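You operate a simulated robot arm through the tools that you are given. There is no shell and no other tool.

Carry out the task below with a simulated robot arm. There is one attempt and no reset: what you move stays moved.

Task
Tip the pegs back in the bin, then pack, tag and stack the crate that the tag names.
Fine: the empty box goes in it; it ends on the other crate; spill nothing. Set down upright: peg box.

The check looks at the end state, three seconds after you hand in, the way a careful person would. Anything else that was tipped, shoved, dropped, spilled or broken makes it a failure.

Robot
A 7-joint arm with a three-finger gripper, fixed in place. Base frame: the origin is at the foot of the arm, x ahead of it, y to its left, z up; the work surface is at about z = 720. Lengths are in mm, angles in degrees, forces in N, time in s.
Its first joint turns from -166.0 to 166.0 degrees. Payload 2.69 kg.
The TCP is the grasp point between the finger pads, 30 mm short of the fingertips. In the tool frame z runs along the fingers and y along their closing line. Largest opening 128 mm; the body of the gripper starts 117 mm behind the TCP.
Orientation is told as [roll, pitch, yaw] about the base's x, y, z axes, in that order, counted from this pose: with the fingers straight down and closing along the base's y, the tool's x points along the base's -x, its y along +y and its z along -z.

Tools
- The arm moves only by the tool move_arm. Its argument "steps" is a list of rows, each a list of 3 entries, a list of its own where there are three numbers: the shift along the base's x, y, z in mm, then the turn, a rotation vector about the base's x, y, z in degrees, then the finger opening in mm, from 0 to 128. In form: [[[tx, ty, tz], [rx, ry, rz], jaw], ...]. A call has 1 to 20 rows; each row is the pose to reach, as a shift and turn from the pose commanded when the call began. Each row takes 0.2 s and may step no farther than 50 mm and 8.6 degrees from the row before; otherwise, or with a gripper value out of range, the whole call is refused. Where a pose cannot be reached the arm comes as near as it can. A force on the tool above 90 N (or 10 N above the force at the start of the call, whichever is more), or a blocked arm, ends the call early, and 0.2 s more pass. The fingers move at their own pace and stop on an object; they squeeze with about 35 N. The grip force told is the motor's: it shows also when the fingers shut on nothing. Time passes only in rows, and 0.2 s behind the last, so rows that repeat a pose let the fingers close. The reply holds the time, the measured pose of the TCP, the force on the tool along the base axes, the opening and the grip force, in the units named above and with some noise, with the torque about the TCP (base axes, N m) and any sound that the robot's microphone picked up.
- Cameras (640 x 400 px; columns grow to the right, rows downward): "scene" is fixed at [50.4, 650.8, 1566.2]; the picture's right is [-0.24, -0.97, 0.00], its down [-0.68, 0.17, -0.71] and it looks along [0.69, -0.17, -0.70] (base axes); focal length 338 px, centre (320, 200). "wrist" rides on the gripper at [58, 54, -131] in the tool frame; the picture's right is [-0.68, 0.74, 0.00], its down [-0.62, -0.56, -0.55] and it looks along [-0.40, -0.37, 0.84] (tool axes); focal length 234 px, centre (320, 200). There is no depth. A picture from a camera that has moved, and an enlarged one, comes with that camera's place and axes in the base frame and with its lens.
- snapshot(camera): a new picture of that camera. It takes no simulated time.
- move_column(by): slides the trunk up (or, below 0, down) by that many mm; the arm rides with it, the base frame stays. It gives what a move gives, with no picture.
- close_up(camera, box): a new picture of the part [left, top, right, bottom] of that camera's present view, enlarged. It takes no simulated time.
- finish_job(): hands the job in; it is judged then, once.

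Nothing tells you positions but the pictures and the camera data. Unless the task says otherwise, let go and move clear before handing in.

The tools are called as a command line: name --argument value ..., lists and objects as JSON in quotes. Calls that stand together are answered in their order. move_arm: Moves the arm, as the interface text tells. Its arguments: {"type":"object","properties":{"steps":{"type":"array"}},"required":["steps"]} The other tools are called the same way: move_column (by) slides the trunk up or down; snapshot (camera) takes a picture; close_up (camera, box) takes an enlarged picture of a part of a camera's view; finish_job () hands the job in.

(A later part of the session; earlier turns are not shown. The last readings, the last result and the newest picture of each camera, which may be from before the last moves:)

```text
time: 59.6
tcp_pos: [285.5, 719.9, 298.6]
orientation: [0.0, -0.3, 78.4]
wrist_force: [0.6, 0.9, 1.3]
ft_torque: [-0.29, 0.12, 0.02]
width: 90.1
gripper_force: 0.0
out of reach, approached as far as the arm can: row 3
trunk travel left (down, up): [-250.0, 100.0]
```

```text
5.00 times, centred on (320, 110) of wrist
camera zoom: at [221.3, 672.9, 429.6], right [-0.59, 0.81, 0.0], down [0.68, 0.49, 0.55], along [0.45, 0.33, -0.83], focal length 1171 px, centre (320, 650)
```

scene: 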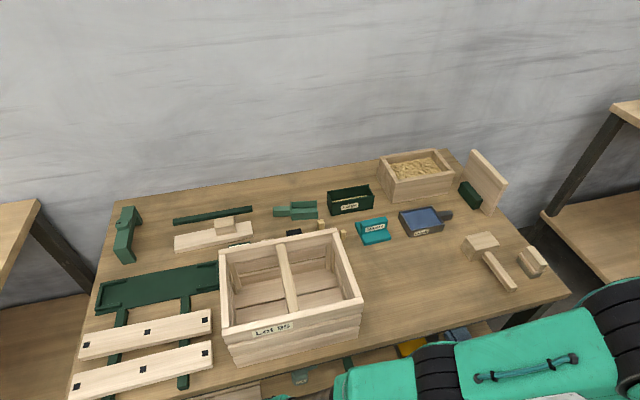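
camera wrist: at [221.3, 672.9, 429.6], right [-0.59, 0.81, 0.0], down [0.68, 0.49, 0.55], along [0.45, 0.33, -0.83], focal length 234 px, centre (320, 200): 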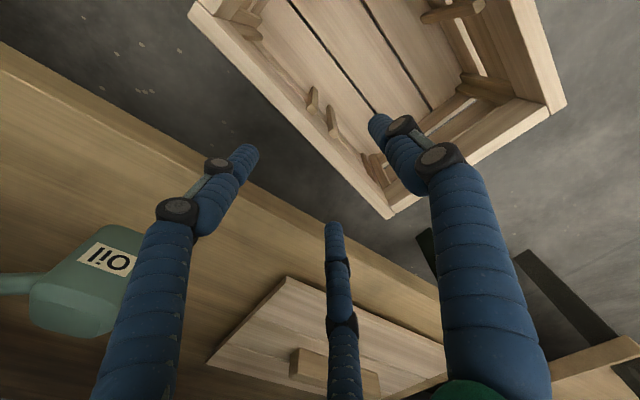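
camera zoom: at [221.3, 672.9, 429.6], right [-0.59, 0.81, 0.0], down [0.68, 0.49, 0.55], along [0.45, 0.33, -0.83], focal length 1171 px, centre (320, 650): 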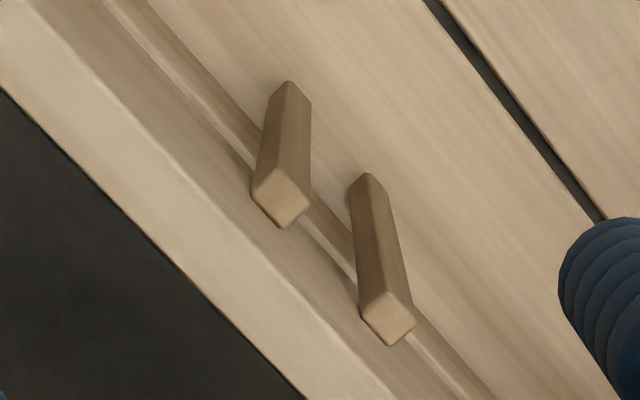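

move_arm --steps '[[[3, -6, 5], [0, 0, 0], 90]]'

move_column --by -60

snapshot --camera "wrist"

snapshot --camera "scene"

```text
time: 60.0
tcp_pos: [286.9, 708.4, 302.3]
orientation: [0.1, 0.0, 78.4]
wrist_force: [-1.1, -0.4, -1.0]
ft_torque: [0.03, 0.02, 0.01]
width: 89.9
gripper_force: 0.1
trunk travel left (down, up): [-250.0, 100.0]
```

```text
time: 61.0
tcp_pos: [287.3, 710.1, 243.5]
orientation: [0.2, 0.0, 78.4]
wrist_force: [-0.4, 0.5, 0.4]
ft_torque: [-0.04, 0.0, -0.02]
width: 89.9
gripper_force: 0.0
trunk travel left (down, up): [-190.0, 160.0]
```

```text
taken
camera wrist: at [222.7, 663.5, 372.9], right [-0.59, 0.81, 0.0], down [0.68, 0.49, 0.55], along [0.44, 0.32, -0.84], focal length 234 px, centre (320, 200)
```

wrist: 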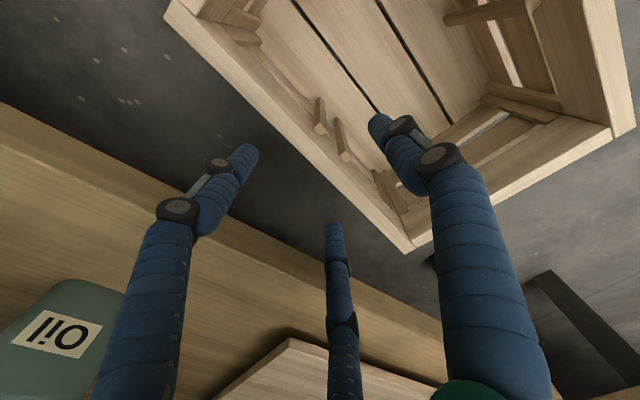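

```text
taken
```

scene: 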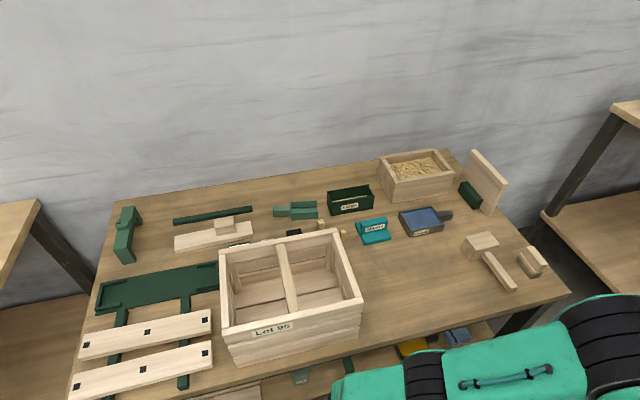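

close_up --camera "wrist" --box '[270, 80, 390, 180]'

```text
4.00 times, centred on (330, 130) of wrist
camera zoom: at [222.7, 663.5, 372.9], right [-0.59, 0.81, 0.0], down [0.68, 0.49, 0.55], along [0.44, 0.32, -0.84], focal length 937 px, centre (280, 480)
```

zoom: 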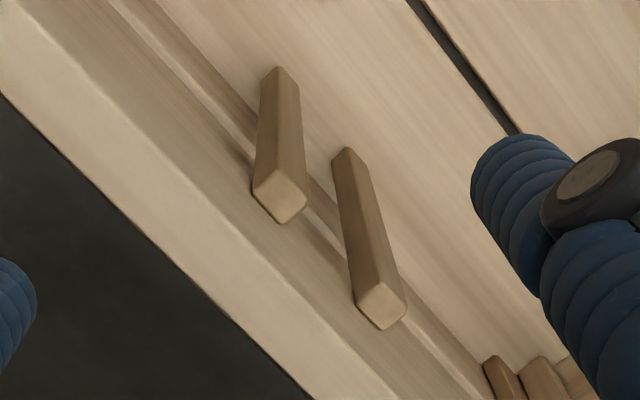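

move_arm --steps '[[[0, 2, 40], [0, 0, 0], 90], [[1, 5, 90], [0, 0, 0], 90]]'

move_column --by -90

snapshot --camera "wrist"

snapshot --camera "scene"

```text
time: 61.6
tcp_pos: [286.2, 710.9, 328.9]
orientation: [0.2, 0.1, 78.3]
wrist_force: [-0.8, -2.2, -2.1]
ft_torque: [0.2, -0.12, 0.01]
width: 90.0
gripper_force: 0.1
trunk travel left (down, up): [-190.0, 160.0]
```

```text
time: 62.9
tcp_pos: [286.5, 713.3, 241.8]
orientation: [0.1, 0.0, 78.4]
wrist_force: [0.4, -0.7, 0.1]
ft_torque: [0.02, 0.01, 0.01]
width: 90.1
gripper_force: 0.0
trunk travel left (down, up): [-100.0, 250.0]
```

```text
taken
camera wrist: at [222.5, 668.1, 372.2], right [-0.59, 0.81, 0.0], down [0.68, 0.49, 0.55], along [0.44, 0.32, -0.84], focal length 234 px, centre (320, 200)
```

wrist: 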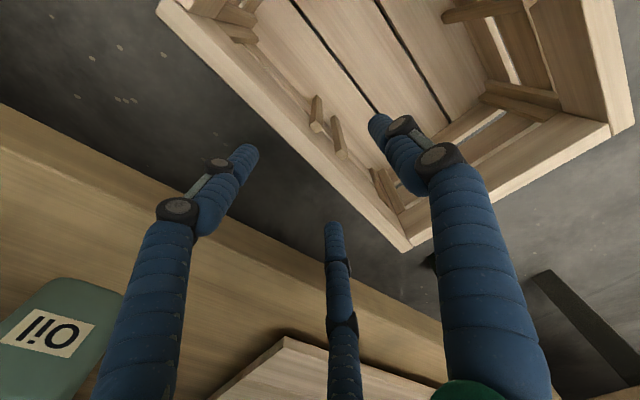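

```text
taken
```

scene: 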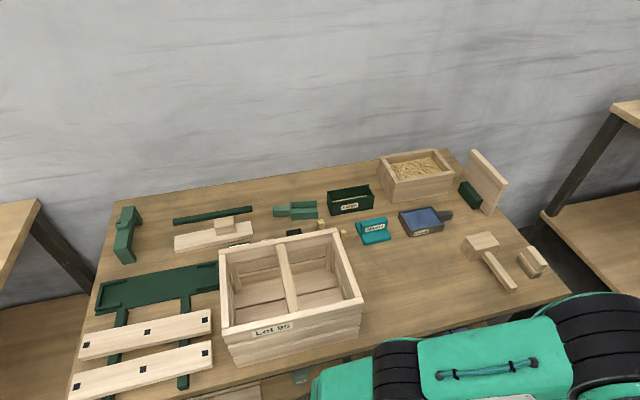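

move_arm --steps '[[[2, 1.5, -20], [0, 0, 0], 90], [[2, 1.5, -40], [0, 0, 0], 90]]'

move_arm --steps '[[[0, 0, -8], [0, 0, 0], 90], [[0, 0, -16], [0, 0, 0], 90]]'

snapshot --camera "wrist"

```text
time: 63.5
tcp_pos: [288.1, 715.1, 200.4]
orientation: [0.2, 0.0, 78.4]
wrist_force: [-0.3, 0.7, 0.4]
ft_torque: [-0.06, 0.02, -0.01]
width: 90.0
gripper_force: 0.1
trunk travel left (down, up): [-100.0, 250.0]
```

```text
time: 64.1
tcp_pos: [289.1, 716.9, 183.9]
orientation: [0.0, 0.0, 78.5]
wrist_force: [0.9, 0.6, 0.2]
ft_torque: [-0.06, 0.01, 0.0]
width: 90.1
gripper_force: 0.0
trunk travel left (down, up): [-100.0, 250.0]
```

```text
taken
camera wrist: at [224.9, 670.2, 315.9], right [-0.59, 0.81, 0.0], down [0.68, 0.49, 0.55], along [0.44, 0.32, -0.84], focal length 234 px, centre (320, 200)
```

wrist: 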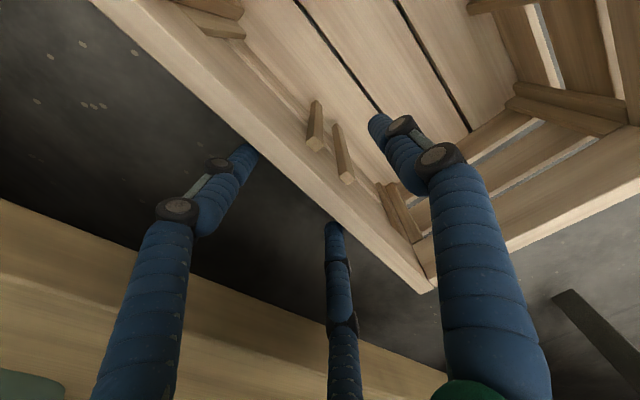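

move_arm --steps '[[[0, 0, -10], [0, 0, 0], 90], [[0, -1, -20], [0, 0, 0], 70], [[0, -1, -20], [0, 0, 0], 40], [[0, -1, -20], [0, 0, 0], 25], [[0, -1, -20], [0, 0, 0], 5], [[0, -1, -20], [0, 0, 0], 5]]'

snapshot --camera "wrist"

```text
time: 65.5
tcp_pos: [290.0, 713.9, 164.1]
orientation: [0.1, 0.0, 78.4]
wrist_force: [2.8, -3.3, 2.6]
ft_torque: [-0.16, -0.03, 0.68]
width: 38.0
gripper_force: 34.8
trunk travel left (down, up): [-100.0, 250.0]
```

```text
taken
camera wrist: at [224.7, 668.7, 295.1], right [-0.59, 0.81, 0.0], down [0.68, 0.49, 0.55], along [0.44, 0.32, -0.84], focal length 234 px, centre (320, 200)
```

wrist: 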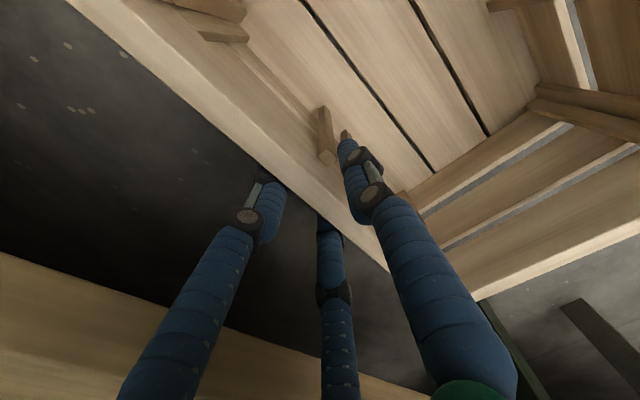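

The inner finger landed on one of the posts (opening 38 mm). I'll open, shift about 12 mm along the wall toward −y, and close again.

move_arm --steps '[[[0, 0, 0], [0, 0, 0], 60], [[0, 0, 0], [0, 0, 0], 90], [[-2, -7, 0], [0, 0, 0], 90], [[-3, -13, 0], [0, 0, 0], 90]]'

close_up --camera "wrist" --box '[240, 60, 440, 200]'

```text
time: 66.5
tcp_pos: [286.0, 701.9, 162.2]
orientation: [0.1, 0.1, 78.4]
wrist_force: [-0.7, 1.3, -0.2]
ft_torque: [-0.02, 0.01, 0.0]
width: 90.1
gripper_force: 0.0
trunk travel left (down, up): [-100.0, 250.0]
```

```text
2.86 times, centred on (340, 130) of wrist
camera zoom: at [221.7, 654.9, 294.6], right [-0.59, 0.81, 0.0], down [0.68, 0.49, 0.55], along [0.44, 0.32, -0.84], focal length 669 px, centre (263, 400)
```

zoom: 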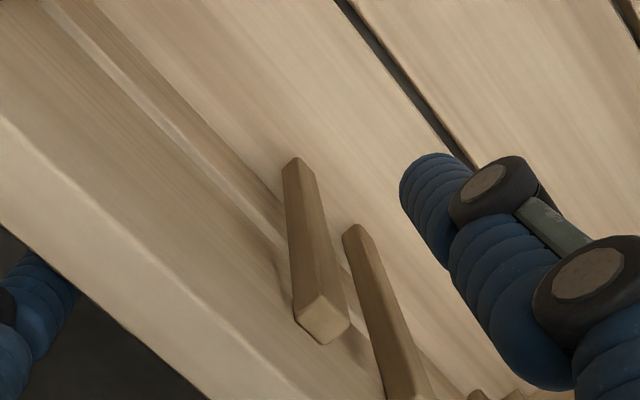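

move_arm --steps '[[[1, 5, 2], [0, 0, 0], 60], [[1, 5, 2], [0, 0, 0], 40], [[1, 5, 2], [0, 0, 0], 25], [[1, 5, 2], [0, 0, 0], 5], [[1, 5, 2], [0, 0, 0], 5]]'

close_up --camera "wrist" --box '[240, 60, 440, 200]'

```text
time: 67.7
tcp_pos: [285.9, 706.2, 165.5]
orientation: [0.1, 0.1, 78.4]
wrist_force: [0.0, -4.2, 1.6]
ft_torque: [-0.17, 0.01, 0.79]
width: 38.9
gripper_force: 35.3
trunk travel left (down, up): [-100.0, 250.0]
```

```text
2.86 times, centred on (340, 130) of wrist
camera zoom: at [222.1, 660.1, 296.5], right [-0.59, 0.81, 0.0], down [0.68, 0.49, 0.55], along [0.44, 0.32, -0.84], focal length 669 px, centre (263, 400)
```

zoom: 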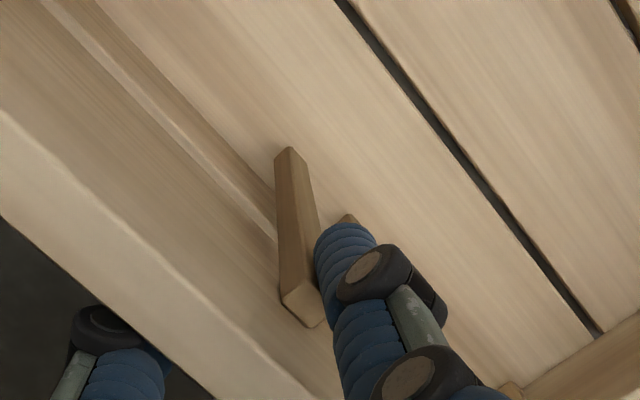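

snapshot --camera "wrist"

close_up --camera "wrist" --box '[230, 120, 390, 260]'

```text
taken
camera wrist: at [222.1, 660.1, 296.5], right [-0.59, 0.81, 0.0], down [0.68, 0.49, 0.55], along [0.44, 0.32, -0.84], focal length 234 px, centre (320, 200)
```

wrist: 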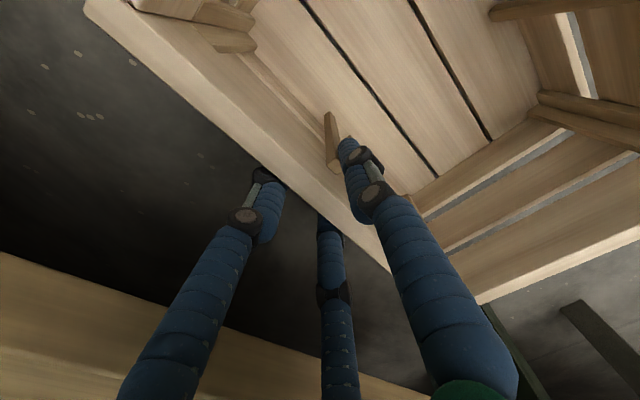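

```text
2.86 times, centred on (310, 190) of wrist
camera zoom: at [222.1, 660.1, 296.5], right [-0.59, 0.81, 0.0], down [0.68, 0.49, 0.55], along [0.44, 0.32, -0.84], focal length 669 px, centre (349, 229)
```

zoom: 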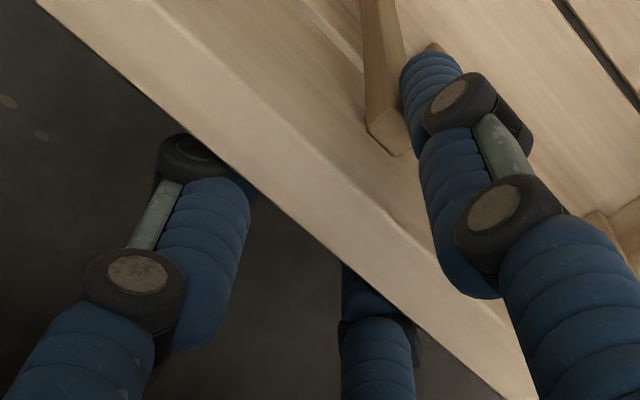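

move_arm --steps '[[[0, 0, 0], [0, 0, 0], 70], [[0, 0, 0], [0, 0, 0], 90], [[5, 25, 0], [0, 0, 0], 90], [[11, 52, 0], [0, 0, 0], 90], [[11, 52, 0], [0, 0, 0], 60], [[11, 52, 0], [0, 0, 0], 40], [[11, 52, 0], [0, 0, 0], 25], [[11, 52, 0], [0, 0, 0], 5], [[11, 52, 0], [0, 0, 0], 5]]'

snapshot --camera "wrist"

```text
time: 69.7
tcp_pos: [294.1, 750.1, 179.1]
orientation: [0.2, 0.0, 78.4]
wrist_force: [-2.9, -0.8, 1.8]
ft_torque: [0.05, 0.24, 0.56]
width: 39.3
gripper_force: 35.0
out of reach, approached as far as the arm can: row 4, 5, 6, 7, 8, 9
trunk travel left (down, up): [-100.0, 250.0]
```

```text
taken
camera wrist: at [230.5, 704.2, 309.7], right [-0.59, 0.81, 0.0], down [0.68, 0.49, 0.55], along [0.44, 0.32, -0.84], focal length 234 px, centre (320, 200)
```

wrist: 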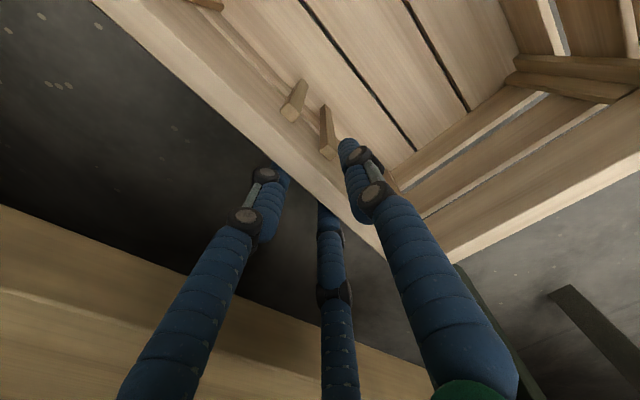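

All three grips close at about 39 mm regardless of the posts, so I'll go back to the wall's middle and try a gentle lift there.

move_arm --steps '[[[0, 0, 0], [0, 0, 0], 70], [[-3, -18, -5], [0, 0, 0], 90], [[-6, -36, -14], [0, 0, 0], 90], [[-6, -36, -19], [0, 0, 0], 60], [[-6, -36, -19], [0, 0, 0], 40], [[-6, -36, -19], [0, 0, 0], 25], [[-6, -36, -19], [0, 0, 0], 5], [[-6, -36, -19], [0, 0, 0], 5]]'

close_up --camera "wrist" --box '[200, 60, 420, 220]'

move_arm --steps '[[[0, 0, 8], [0, 0, 0], 0], [[0, 0, 16], [0, 0, 0], 0]]'

snapshot --camera "wrist"

```text
time: 71.5
tcp_pos: [287.3, 713.9, 158.8]
orientation: [0.1, 0.1, 78.5]
wrist_force: [0.5, -1.9, 0.0]
ft_torque: [-0.28, 0.21, 0.52]
width: 38.8
gripper_force: 34.6
trunk travel left (down, up): [-100.0, 250.0]
```

```text
2.50 times, centred on (310, 140) of wrist
camera zoom: at [223.2, 667.9, 289.6], right [-0.59, 0.81, 0.0], down [0.68, 0.49, 0.55], along [0.44, 0.32, -0.84], focal length 585 px, centre (345, 350)
```

zoom: 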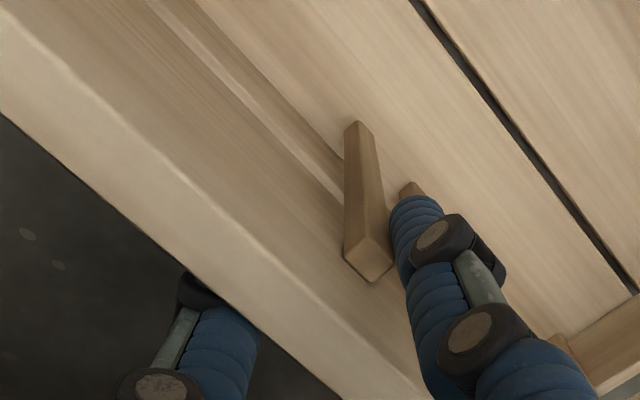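

```text
time: 72.1
tcp_pos: [288.4, 714.0, 175.5]
orientation: [0.0, 0.1, 78.4]
wrist_force: [0.3, -0.5, -7.5]
ft_torque: [-0.21, -0.7, -0.01]
width: 38.8
gripper_force: 35.1
trunk travel left (down, up): [-100.0, 250.0]
```

```text
taken
camera wrist: at [224.1, 667.9, 306.2], right [-0.59, 0.81, 0.0], down [0.68, 0.49, 0.55], along [0.44, 0.32, -0.84], focal length 234 px, centre (320, 200)
```

wrist: 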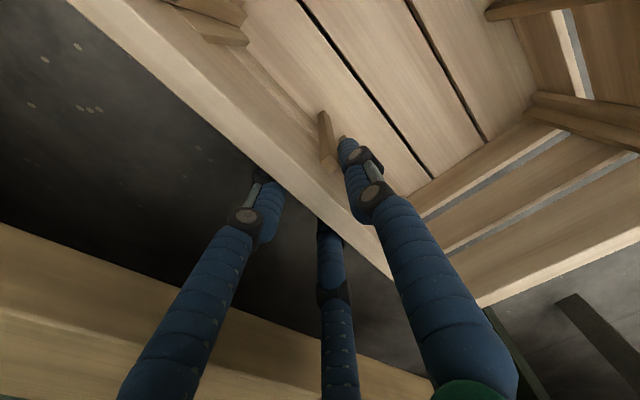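

The grip holds: about 7.5 N at this edge, so the crate weighs roughly 1.5 kg. I'll tip it slightly about its far bottom edge with the tool turning along, so less moment acts on the grip, then lift.

move_arm --steps '[[[-7, 1.5, 0], [-0.5, -2.5, 0], 0], [[-14, 3, 1], [-1, -4.9, 0], 0], [[-25, 5, 11], [-1.7, -8.3, 0], 0], [[-36.6, 7.5, 21.7], [-2.4, -11.7, 0], 0]]'

snapshot --camera "wrist"

```text
time: 73.1
tcp_pos: [253.1, 721.8, 197.8]
orientation: [-11.9, 0.0, 78.5]
wrist_force: [0.9, -0.7, 8.4]
ft_torque: [-0.71, 1.95, 1.03]
width: 38.7
gripper_force: 35.2
trunk travel left (down, up): [-100.0, 250.0]
```

```text
taken
camera wrist: at [162.2, 681.3, 314.9], right [-0.57, 0.81, -0.15], down [0.56, 0.51, 0.65], along [0.61, 0.29, -0.74], focal length 234 px, centre (320, 200)
```

wrist: 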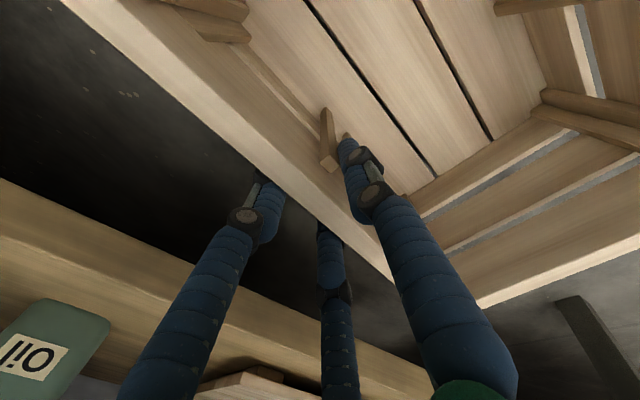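

move_arm --steps '[[[0, 0, 15], [0, 0, 0], 0], [[0, 0, 30], [0, 0, 0], 0], [[0, 0, 50], [0, 0, 0], 0]]'

snapshot --camera "wrist"

```text
time: 73.9
tcp_pos: [251.3, 721.3, 245.3]
orientation: [-11.9, 0.2, 78.4]
wrist_force: [0.1, -0.9, -8.0]
ft_torque: [-0.25, -0.64, 0.03]
width: 38.7
gripper_force: 35.0
trunk travel left (down, up): [-100.0, 250.0]
```

```text
taken
camera wrist: at [161.4, 680.3, 362.8], right [-0.57, 0.81, -0.15], down [0.56, 0.52, 0.65], along [0.61, 0.29, -0.74], focal length 234 px, centre (320, 200)
```

wrist: 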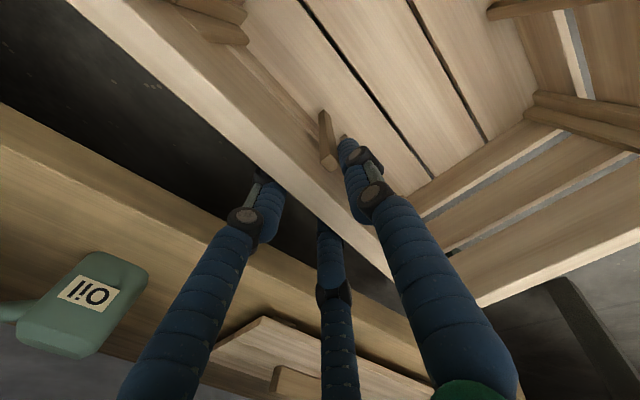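

The crate is off the floor, held firmly (about 8 N). I'll level it and raise it with the trunk.

move_arm --steps '[[[0, 0, 10], [1.2, 5.9, 0], 0], [[0, 0, 20], [2.4, 11.7, 0], 0]]'

move_column --by 150

snapshot --camera "wrist"

snapshot --camera "scene"

```text
time: 74.5
tcp_pos: [250.7, 721.2, 266.5]
orientation: [0.2, 0.0, 78.5]
wrist_force: [-1.0, -0.4, -5.7]
ft_torque: [-0.22, -0.54, 0.03]
width: 39.2
gripper_force: 34.8
trunk travel left (down, up): [-100.0, 250.0]
```

```text
time: 76.2
tcp_pos: [250.6, 720.0, 417.3]
orientation: [0.1, 0.1, 78.4]
wrist_force: [0.3, -0.3, -6.2]
ft_torque: [-0.17, -0.54, -0.01]
width: 38.9
gripper_force: 35.3
trunk travel left (down, up): [-250.0, 100.0]
```

```text
taken
camera wrist: at [186.7, 674.4, 547.6], right [-0.59, 0.81, 0.0], down [0.68, 0.49, 0.55], along [0.44, 0.32, -0.84], focal length 234 px, centre (320, 200)
```

wrist: 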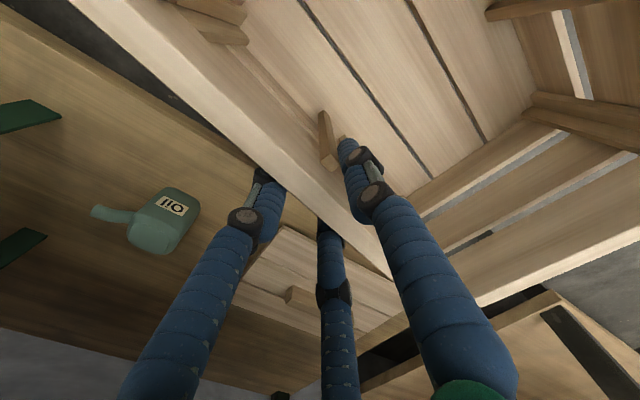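

```text
taken
```

scene: 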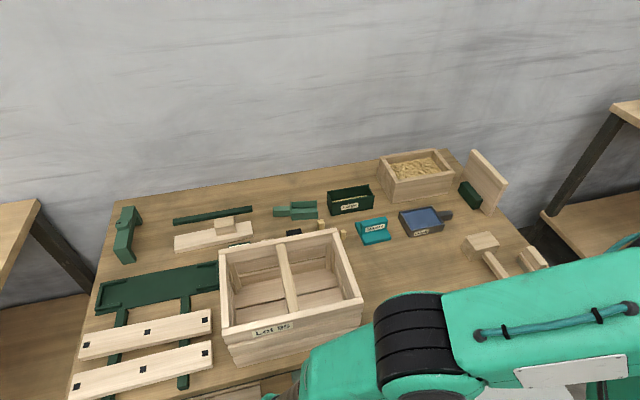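

move_column --by 100

move_arm --steps '[[[0, 0, 40], [0, 0, 0], 0], [[0, 0, 80], [0, 0, 0], 0], [[0, 0, 120], [0, 0, 0], 0], [[0, 0, 160], [0, 0, 0], 0], [[0, 0, 200], [0, 0, 0], 0]]'

snapshot --camera "scene"

```text
time: 77.6
tcp_pos: [251.6, 721.5, 516.2]
orientation: [0.1, 0.1, 78.4]
wrist_force: [0.5, -0.3, -7.4]
ft_torque: [-0.21, -0.68, 0.01]
width: 38.7
gripper_force: 35.1
trunk travel left (down, up): [-350.0, 0.0]
```

```text
time: 78.8
tcp_pos: [252.4, 719.5, 719.0]
orientation: [0.2, 0.2, 78.4]
wrist_force: [0.0, -1.6, -8.3]
ft_torque: [-0.22, -0.68, 0.09]
width: 39.0
gripper_force: 34.9
trunk travel left (down, up): [-350.0, 0.0]
```

```text
taken
```

scene: 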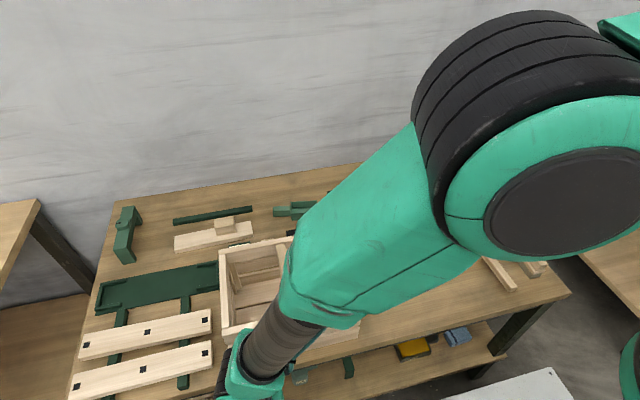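

move_arm --steps '[[[0, 0, 40], [0, 0, 0], 0], [[0, 0, 80], [0, 0, 0], 0], [[0, 0, 120], [0, 0, 0], 0], [[0, 0, 160], [0, 0, 0], 0], [[0, 0, 200], [0, 0, 0], 0]]'

move_arm --steps '[[[0, 0, 40], [0, 0, 0], 0], [[0, 0, 80], [0, 0, 0], 0], [[0, 0, 120], [0, 0, 0], 0], [[0, 0, 160], [0, 0, 0], 0], [[0, 0, 210], [0, 0, 0], 0]]'

snapshot --camera "scene"

snapshot --camera "wrist"

```text
time: 80.0
tcp_pos: [251.4, 719.7, 917.5]
orientation: [0.1, 0.2, 78.3]
wrist_force: [-1.6, -1.9, -8.6]
ft_torque: [-0.15, -0.56, 0.13]
width: 38.9
gripper_force: 35.2
trunk travel left (down, up): [-350.0, 0.0]
```

```text
time: 81.2
tcp_pos: [253.7, 717.3, 1128.2]
orientation: [0.1, 0.1, 78.4]
wrist_force: [-0.3, -0.7, -8.1]
ft_torque: [-0.15, -0.49, 0.07]
width: 38.5
gripper_force: 34.6
trunk travel left (down, up): [-350.0, 0.0]
```

```text
taken
```

scene: 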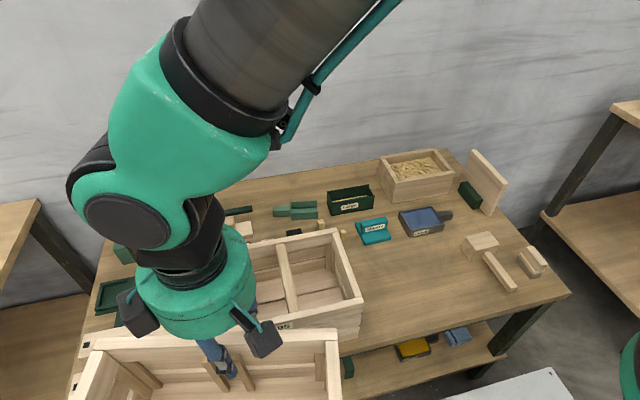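

```text
taken
camera wrist: at [188.7, 672.3, 1259.6], right [-0.59, 0.81, 0.0], down [0.68, 0.49, 0.55], along [0.44, 0.32, -0.84], focal length 234 px, centre (320, 200)
```

wrist: 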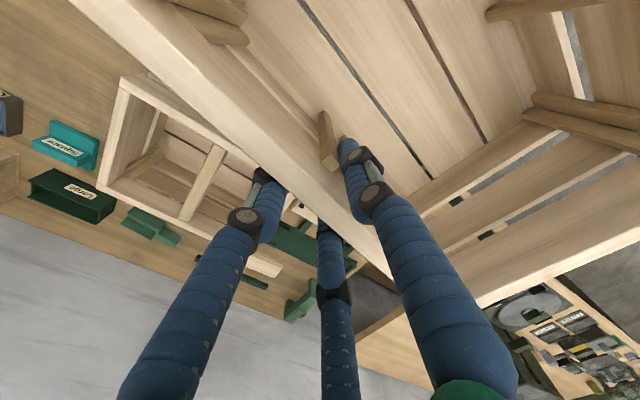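

The crate is up, with its bottom about 50 mm above crate 95's rim. I'll check which side carries its label before placing it.

close_up --camera "scene" --box '[20, 380, 420, 400]'

```text
1.60 times, centred on (220, 390) of scene
camera zoom: at [50.4, 650.8, 1566.2], right [-0.24, -0.97, 0.0], down [-0.68, 0.17, -0.71], along [0.69, -0.17, -0.7], focal length 541 px, centre (480, -104)
```

zoom: 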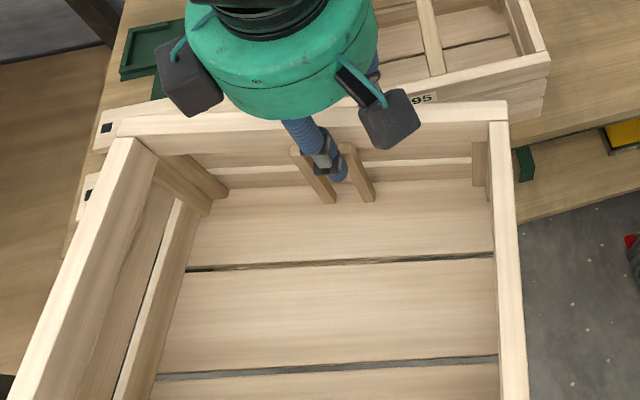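

move_arm --steps '[[[26, -36, 5], [0, 0, 1], 0], [[53, -72, 10], [0, 0, 2], 0], [[80, -108, 10], [0, 0, 3], 0], [[106, -145, 10], [0, 0, 4], 0], [[133, -181, 10], [0, 0, 5], 0], [[160, -217, 10], [0, 0, 6], 0], [[186, -253, 10], [0, 0, 7], 0], [[213, -289, 10], [0, 0, 8], 0], [[240, -325, 10], [0, 0, 9], 0], [[266, -361, 10], [0, 0, 10], 0], [[293, -398, 10], [0, 0, 11], 0], [[320, -434, 10], [0, 0, 11.6], 0]]'

snapshot --camera "scene"

snapshot --camera "wrist"

```text
time: 83.8
tcp_pos: [568.5, 287.4, 1135.6]
orientation: [0.1, 0.0, 90.0]
wrist_force: [-0.2, -0.3, -8.3]
ft_torque: [-0.08, -0.76, 0.03]
width: 38.9
gripper_force: 35.4
trunk travel left (down, up): [-350.0, 0.0]
```

```text
taken
```

scene: 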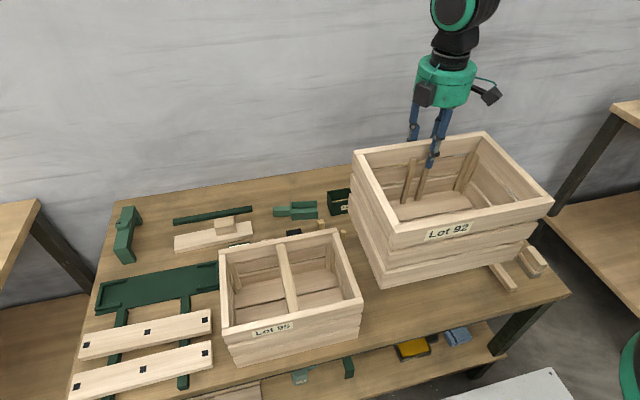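

```text
taken
camera wrist: at [514.9, 229.2, 1266.5], right [-0.74, 0.68, 0.0], down [0.57, 0.62, 0.55], along [0.37, 0.4, -0.84], focal length 234 px, centre (320, 200)
```

wrist: 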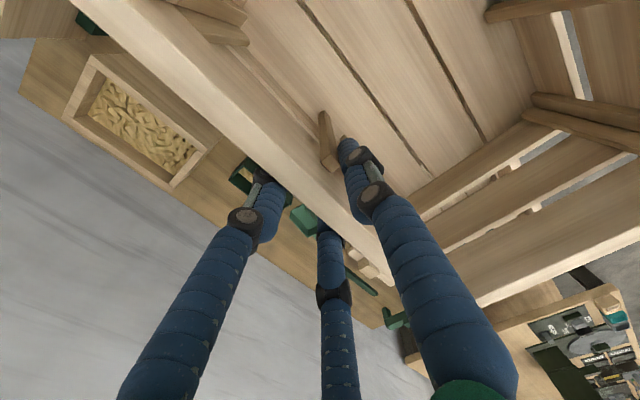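

The label faces the front, as it did originally. I'll lower it toward its original place and compare against the starting picture.

move_arm --steps '[[[0, 0, -40], [0, 0, 0], 0], [[0, 0, -80], [0, 0, 0], 0], [[0, 0, -120], [0, 0, 0], 0], [[0, 0, -160], [0, 0, 0], 0], [[0, 0, -200], [0, 0, 0], 0], [[0, 0, -225], [0, 0, 0], 0]]'

snapshot --camera "scene"

close_up --camera "scene" --box '[350, 200, 510, 330]'

```text
time: 85.2
tcp_pos: [568.8, 288.3, 910.5]
orientation: [0.0, 0.0, 90.0]
wrist_force: [-0.2, -0.9, -7.1]
ft_torque: [-0.09, -0.77, 0.01]
width: 38.9
gripper_force: 35.0
trunk travel left (down, up): [-350.0, 0.0]
```

```text
taken
```

scene: 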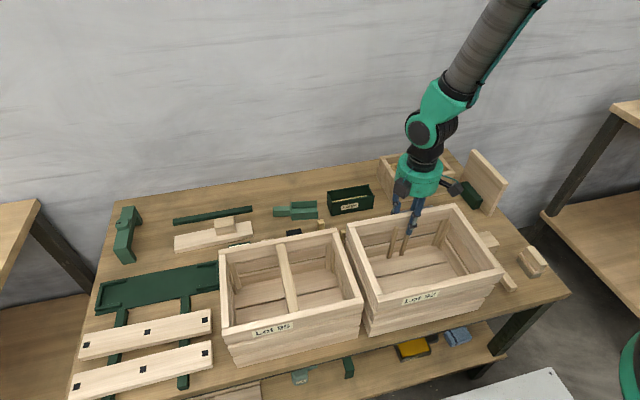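

```text
3.08 times, centred on (430, 265) of scene
camera zoom: at [50.4, 650.8, 1566.2], right [-0.24, -0.97, 0.0], down [-0.68, 0.17, -0.71], along [0.69, -0.17, -0.7], focal length 1040 px, centre (-18, 0)
```

zoom: 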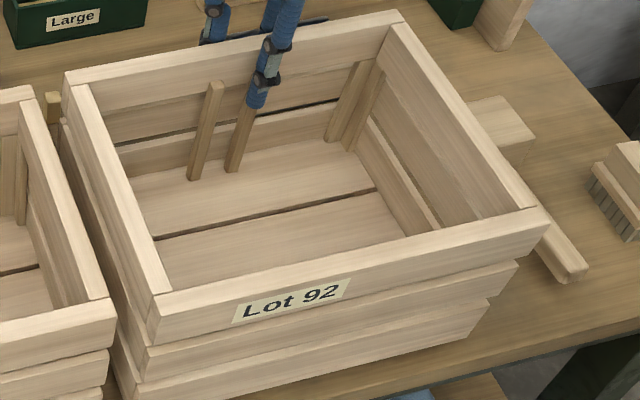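

move_arm --steps '[[[10, -15, 0], [0, 0, 0], 0], [[19, -30, 0], [0, 0, 0], 0], [[19, -30, -10], [0, 0, 0], 0]]'

close_up --camera "scene" --box '[350, 200, 510, 330]'

```text
time: 86.0
tcp_pos: [590.6, 256.8, 902.3]
orientation: [0.1, 0.0, 89.9]
wrist_force: [0.1, 0.3, -7.0]
ft_torque: [-0.1, -0.66, 0.01]
width: 38.9
gripper_force: 35.0
trunk travel left (down, up): [-350.0, 0.0]
```

```text
3.08 times, centred on (430, 265) of scene
camera zoom: at [50.4, 650.8, 1566.2], right [-0.24, -0.97, 0.0], down [-0.68, 0.17, -0.71], along [0.69, -0.17, -0.7], focal length 1040 px, centre (-18, 0)
```

zoom: 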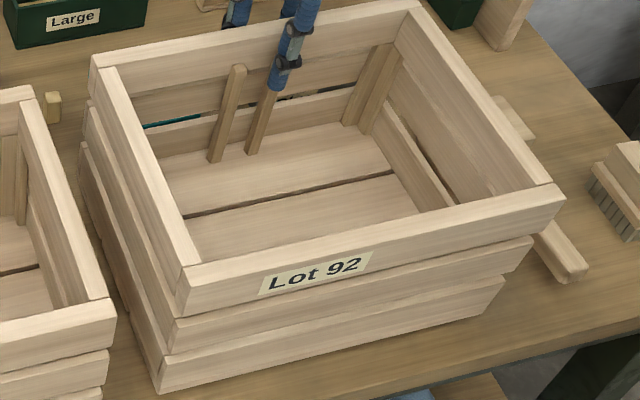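

move_arm --steps '[[[0, 0, -6], [0, 0, 0], 0], [[0, 0, -12], [0, 0, 0], 0], [[0, 0, -16], [0, 0, 0], 0]]'

close_up --camera "scene" --box '[350, 200, 510, 330]'

```text
time: 86.8
tcp_pos: [591.0, 256.1, 886.2]
orientation: [0.1, 0.0, 90.0]
wrist_force: [1.5, -0.4, -8.6]
ft_torque: [-0.12, -1.08, 0.02]
width: 39.0
gripper_force: 35.0
trunk travel left (down, up): [-350.0, 0.0]
```

```text
3.08 times, centred on (430, 265) of scene
camera zoom: at [50.4, 650.8, 1566.2], right [-0.24, -0.97, 0.0], down [-0.68, 0.17, -0.71], along [0.69, -0.17, -0.7], focal length 1040 px, centre (-18, 0)
```

zoom: 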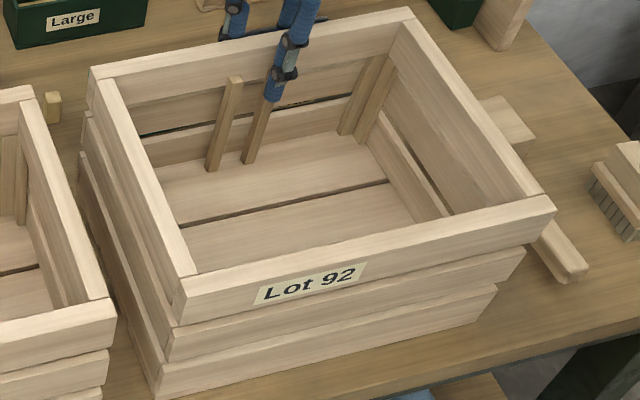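

move_arm --steps '[[[0, 0, -2], [0, 0, 0], 0], [[0, 0, -4], [0, 0, 0], 0]]'

move_arm --steps '[[[0, 0, -2], [0, 0, 0], 0], [[0, 0, -4], [0, 0, 0], 0]]'

```text
time: 87.4
tcp_pos: [590.9, 256.5, 882.3]
orientation: [0.0, 0.0, 90.0]
wrist_force: [1.0, -0.4, -1.7]
ft_torque: [0.83, 0.24, -0.16]
width: 38.8
gripper_force: 35.2
trunk travel left (down, up): [-350.0, 0.0]
```

```text
time: 88.0
tcp_pos: [589.8, 256.8, 879.0]
orientation: [0.1, 0.0, 90.0]
wrist_force: [-2.7, -5.4, 16.6]
ft_torque: [-0.53, 0.19, 0.01]
width: 38.9
gripper_force: 34.9
trunk travel left (down, up): [-350.0, 0.0]
```

move_arm --steps '[[[0, 0, 2], [0, 0, 0], 0], [[0, 0, 2], [0, 0, 0], 20], [[0, 0, 2], [0, 0, 0], 45], [[0, 0, 2], [0, 0, 0], 60], [[0, 0, 2], [0, 0, 0], 60]]'

snapshot --camera "wrist"

close_up --camera "scene" --box '[350, 200, 510, 330]'

```text
time: 89.2
tcp_pos: [589.7, 256.1, 880.8]
orientation: [0.0, 0.1, 90.0]
wrist_force: [0.1, -0.4, -0.2]
ft_torque: [-0.03, -0.01, 0.01]
width: 60.3
gripper_force: 0.1
trunk travel left (down, up): [-350.0, 0.0]
```

```text
taken
camera wrist: at [536.3, 198.6, 1011.1], right [-0.74, 0.68, 0.0], down [0.57, 0.62, 0.55], along [0.37, 0.4, -0.84], focal length 234 px, centre (320, 200)
```

wrist: 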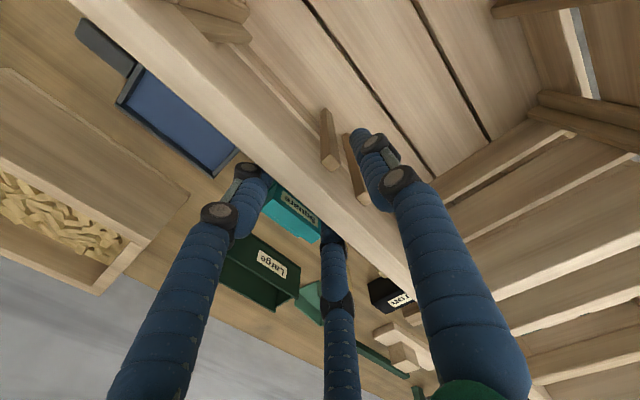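

```text
3.08 times, centred on (430, 265) of scene
camera zoom: at [50.4, 650.8, 1566.2], right [-0.24, -0.97, 0.0], down [-0.68, 0.17, -0.71], along [0.69, -0.17, -0.7], focal length 1040 px, centre (-18, 0)
```

zoom: 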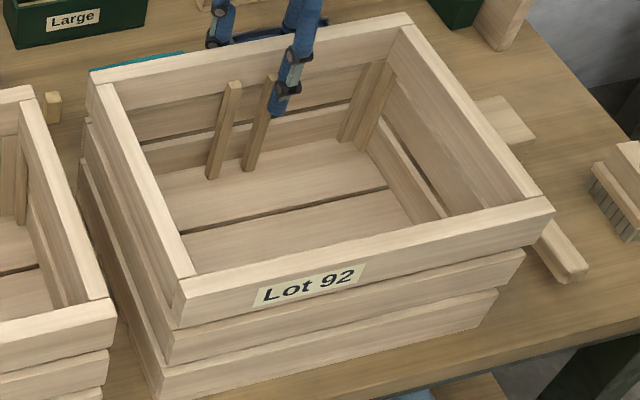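

Crate 92 is back on the table within a few millimetres of its original spot. I'll back the fingers straight up, then bring the trunk back to its starting height.

move_arm --steps '[[[0, 0, 20], [0, 0, 0], 60], [[0, 0, 60], [0, 0, 0], 60], [[0, 0, 105], [0, 0, 0], 60], [[0, 0, 150], [0, 0, 0], 60], [[0, 0, 195], [0, 0, 0], 60], [[0, 0, 240], [0, 0, 0], 60], [[0, 0, 285], [0, 0, 0], 60], [[0, 0, 330], [0, 0, 0], 60]]'

move_column --by -200

snapshot --camera "scene"

close_up --camera "scene" --box '[260, 140, 420, 240]'

```text
time: 91.0
tcp_pos: [588.7, 256.0, 1211.0]
orientation: [0.1, 0.1, 90.0]
wrist_force: [-1.3, 0.1, -0.2]
ft_torque: [0.03, -0.06, 0.01]
width: 59.9
gripper_force: 0.1
trunk travel left (down, up): [-350.0, 0.0]
```

```text
time: 93.1
tcp_pos: [588.7, 257.0, 1010.0]
orientation: [0.1, 0.0, 90.1]
wrist_force: [-0.1, 0.1, -0.9]
ft_torque: [0.03, 0.0, -0.04]
width: 59.8
gripper_force: 0.0
trunk travel left (down, up): [-150.0, 200.0]
```

```text
taken
```

scene: 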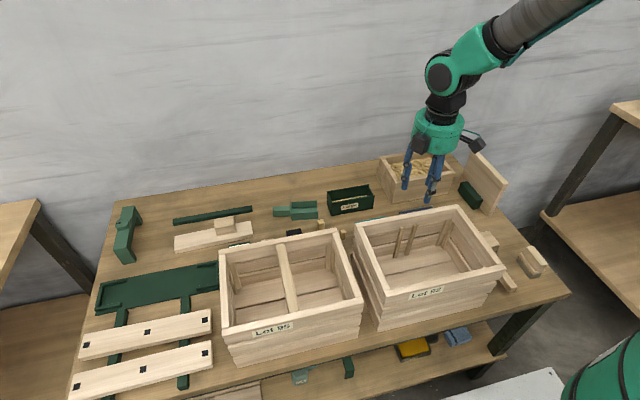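

```text
4.00 times, centred on (340, 190) of scene
camera zoom: at [50.4, 650.8, 1566.2], right [-0.24, -0.97, 0.0], down [-0.68, 0.17, -0.71], along [0.69, -0.17, -0.7], focal length 1352 px, centre (240, 240)
```

zoom: 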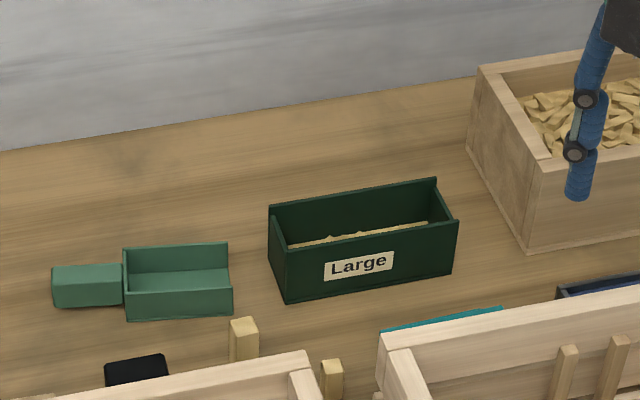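

The scene matches its starting state. Before grasping the peg box I'll test how the fingers really occupy space, by lowering them around crate 95's cross bar with a small opening.

move_arm --steps '[[[-10, 33, 0], [0, 0, -8.2], 60], [[-20, 66, 0], [0, 0, -16.4], 60], [[-30, 99, 0], [0, 0, -24.6], 60], [[-40, 132, 0], [0, 0, -32.8], 60], [[-50, 165, 0], [0, 0, -41], 60], [[-60, 198, 0], [0, 0, -49.2], 60], [[-70, 231, 0], [0, 0, -57.4], 60], [[-80, 264, 0], [0, 0, -65.6], 60], [[-90, 297, 0], [0, 0, -73.8], 60], [[-100, 330, 0], [0, 0, -82], 60], [[-111, 365, 0], [0, 0, -90], 60]]'

snapshot --camera "wrist"

snapshot --camera "scene"

```text
time: 95.5
tcp_pos: [479.1, 620.7, 1009.9]
orientation: [0.0, 0.1, -0.1]
wrist_force: [-0.2, -0.7, 1.0]
ft_torque: [0.03, 0.01, -0.02]
width: 59.9
gripper_force: 0.1
trunk travel left (down, up): [-150.0, 200.0]
```

```text
taken
camera wrist: at [420.0, 674.6, 1141.3], right [0.68, 0.73, 0.0], down [0.62, -0.57, 0.55], along [0.4, -0.37, -0.84], focal length 234 px, centre (320, 200)
```

wrist: 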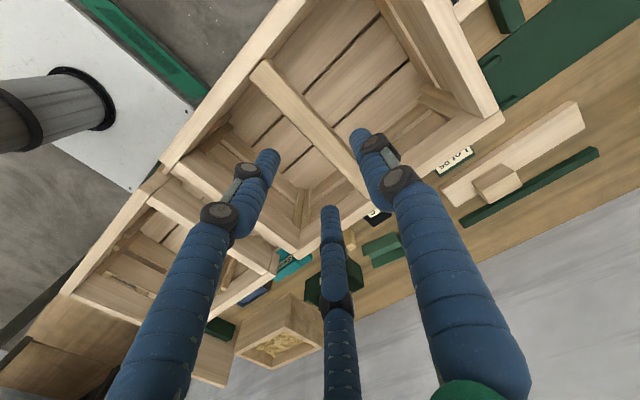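

```text
taken
```

scene: 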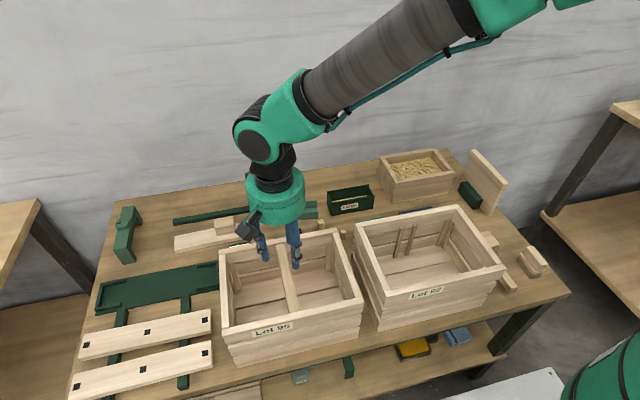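

close_up --camera "wrist" --box '[160, 0, 500, 250]'

close_up --camera "wrist" --box '[240, 40, 400, 140]'

```text
1.60 times, centred on (330, 125) of wrist
camera zoom: at [420.0, 674.6, 1141.3], right [0.68, 0.73, 0.0], down [0.62, -0.57, 0.55], along [0.4, -0.37, -0.84], focal length 375 px, centre (304, 320)
```

zoom: 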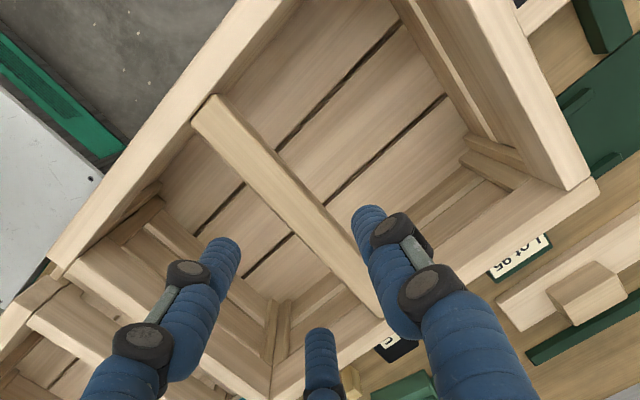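

```text
4.00 times, centred on (320, 90) of wrist
camera zoom: at [420.0, 674.6, 1141.3], right [0.68, 0.73, 0.0], down [0.62, -0.57, 0.55], along [0.4, -0.37, -0.84], focal length 937 px, centre (320, 640)
```

zoom: 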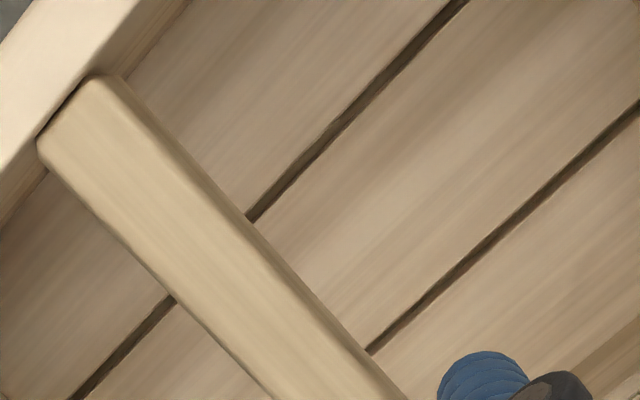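

move_arm --steps '[[[0, 3, -20], [0, 0, 0], 44], [[0, 5, -50], [0, 0, 0], 44], [[0, 5, -62], [0, 0, 0], 44]]'

move_arm --steps '[[[0, 0, -4], [0, 0, 0], 44], [[0, 0, -8], [0, 0, 0], 44], [[0, 0, -12], [0, 0, 0], 44]]'

move_arm --steps '[[[0, 0, -3], [0, 0, 0], 44], [[0, 0, -6], [0, 0, 0], 44]]'

close_up --camera "wrist" --box '[200, 80, 420, 230]'

```text
time: 96.3
tcp_pos: [477.8, 626.1, 948.7]
orientation: [0.0, 0.0, 0.1]
wrist_force: [0.2, -0.4, -0.6]
ft_torque: [-0.04, 0.01, -0.01]
width: 44.2
gripper_force: 0.0
trunk travel left (down, up): [-150.0, 200.0]
```

```text
time: 97.1
tcp_pos: [479.4, 627.0, 937.3]
orientation: [0.1, 0.0, -0.2]
wrist_force: [0.5, 1.0, 0.3]
ft_torque: [-0.03, 0.01, 0.02]
width: 43.8
gripper_force: 0.0
trunk travel left (down, up): [-150.0, 200.0]
```

```text
time: 97.7
tcp_pos: [477.5, 626.9, 930.1]
orientation: [0.0, 0.0, 0.1]
wrist_force: [0.6, 0.3, 0.0]
ft_torque: [-0.01, -0.02, 0.01]
width: 44.0
gripper_force: 0.0
trunk travel left (down, up): [-150.0, 200.0]
```

```text
2.67 times, centred on (310, 155) of wrist
camera zoom: at [420.0, 680.2, 1061.4], right [0.68, 0.74, 0.0], down [0.62, -0.57, 0.55], along [0.4, -0.37, -0.84], focal length 624 px, centre (347, 320)
```

zoom: 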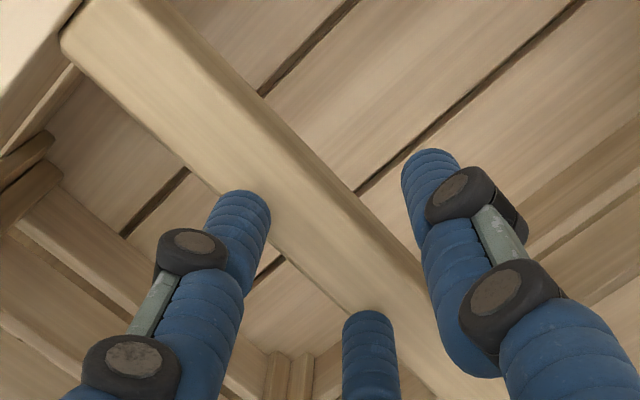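

move_arm --steps '[[[0, 0, -4], [0, 0, 0], 44], [[0, 0, -8], [0, 0, 0], 44], [[0, 0, -12], [0, 0, 0], 44]]'

close_up --camera "wrist" --box '[200, 80, 420, 230]'

close_up --camera "scene" --box '[230, 210, 350, 290]'

```text
time: 98.5
tcp_pos: [481.4, 628.5, 927.7]
orientation: [0.6, -0.5, 0.1]
wrist_force: [-0.3, -7.4, 71.2]
ft_torque: [-1.49, 1.46, 0.23]
width: 47.9
gripper_force: 3.9
trunk travel left (down, up): [-150.0, 200.0]
```

```text
2.67 times, centred on (310, 155) of wrist
camera zoom: at [421.2, 679.9, 1058.9], right [0.68, 0.74, 0.01], down [0.61, -0.57, 0.55], along [0.41, -0.36, -0.84], focal length 624 px, centre (347, 320)
```

zoom: 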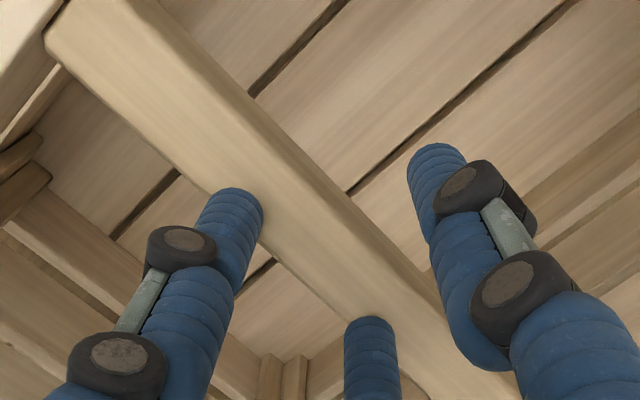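

```text
5.00 times, centred on (290, 250) of scene
camera zoom: at [50.4, 650.8, 1566.2], right [-0.24, -0.97, 0.0], down [-0.68, 0.17, -0.71], along [0.69, -0.17, -0.7], focal length 1690 px, centre (470, -50)
```

zoom: 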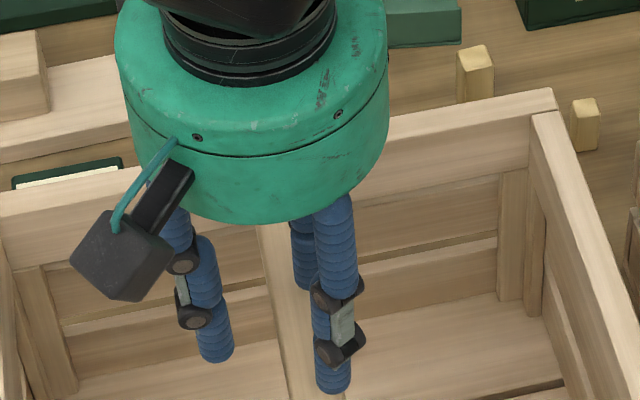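

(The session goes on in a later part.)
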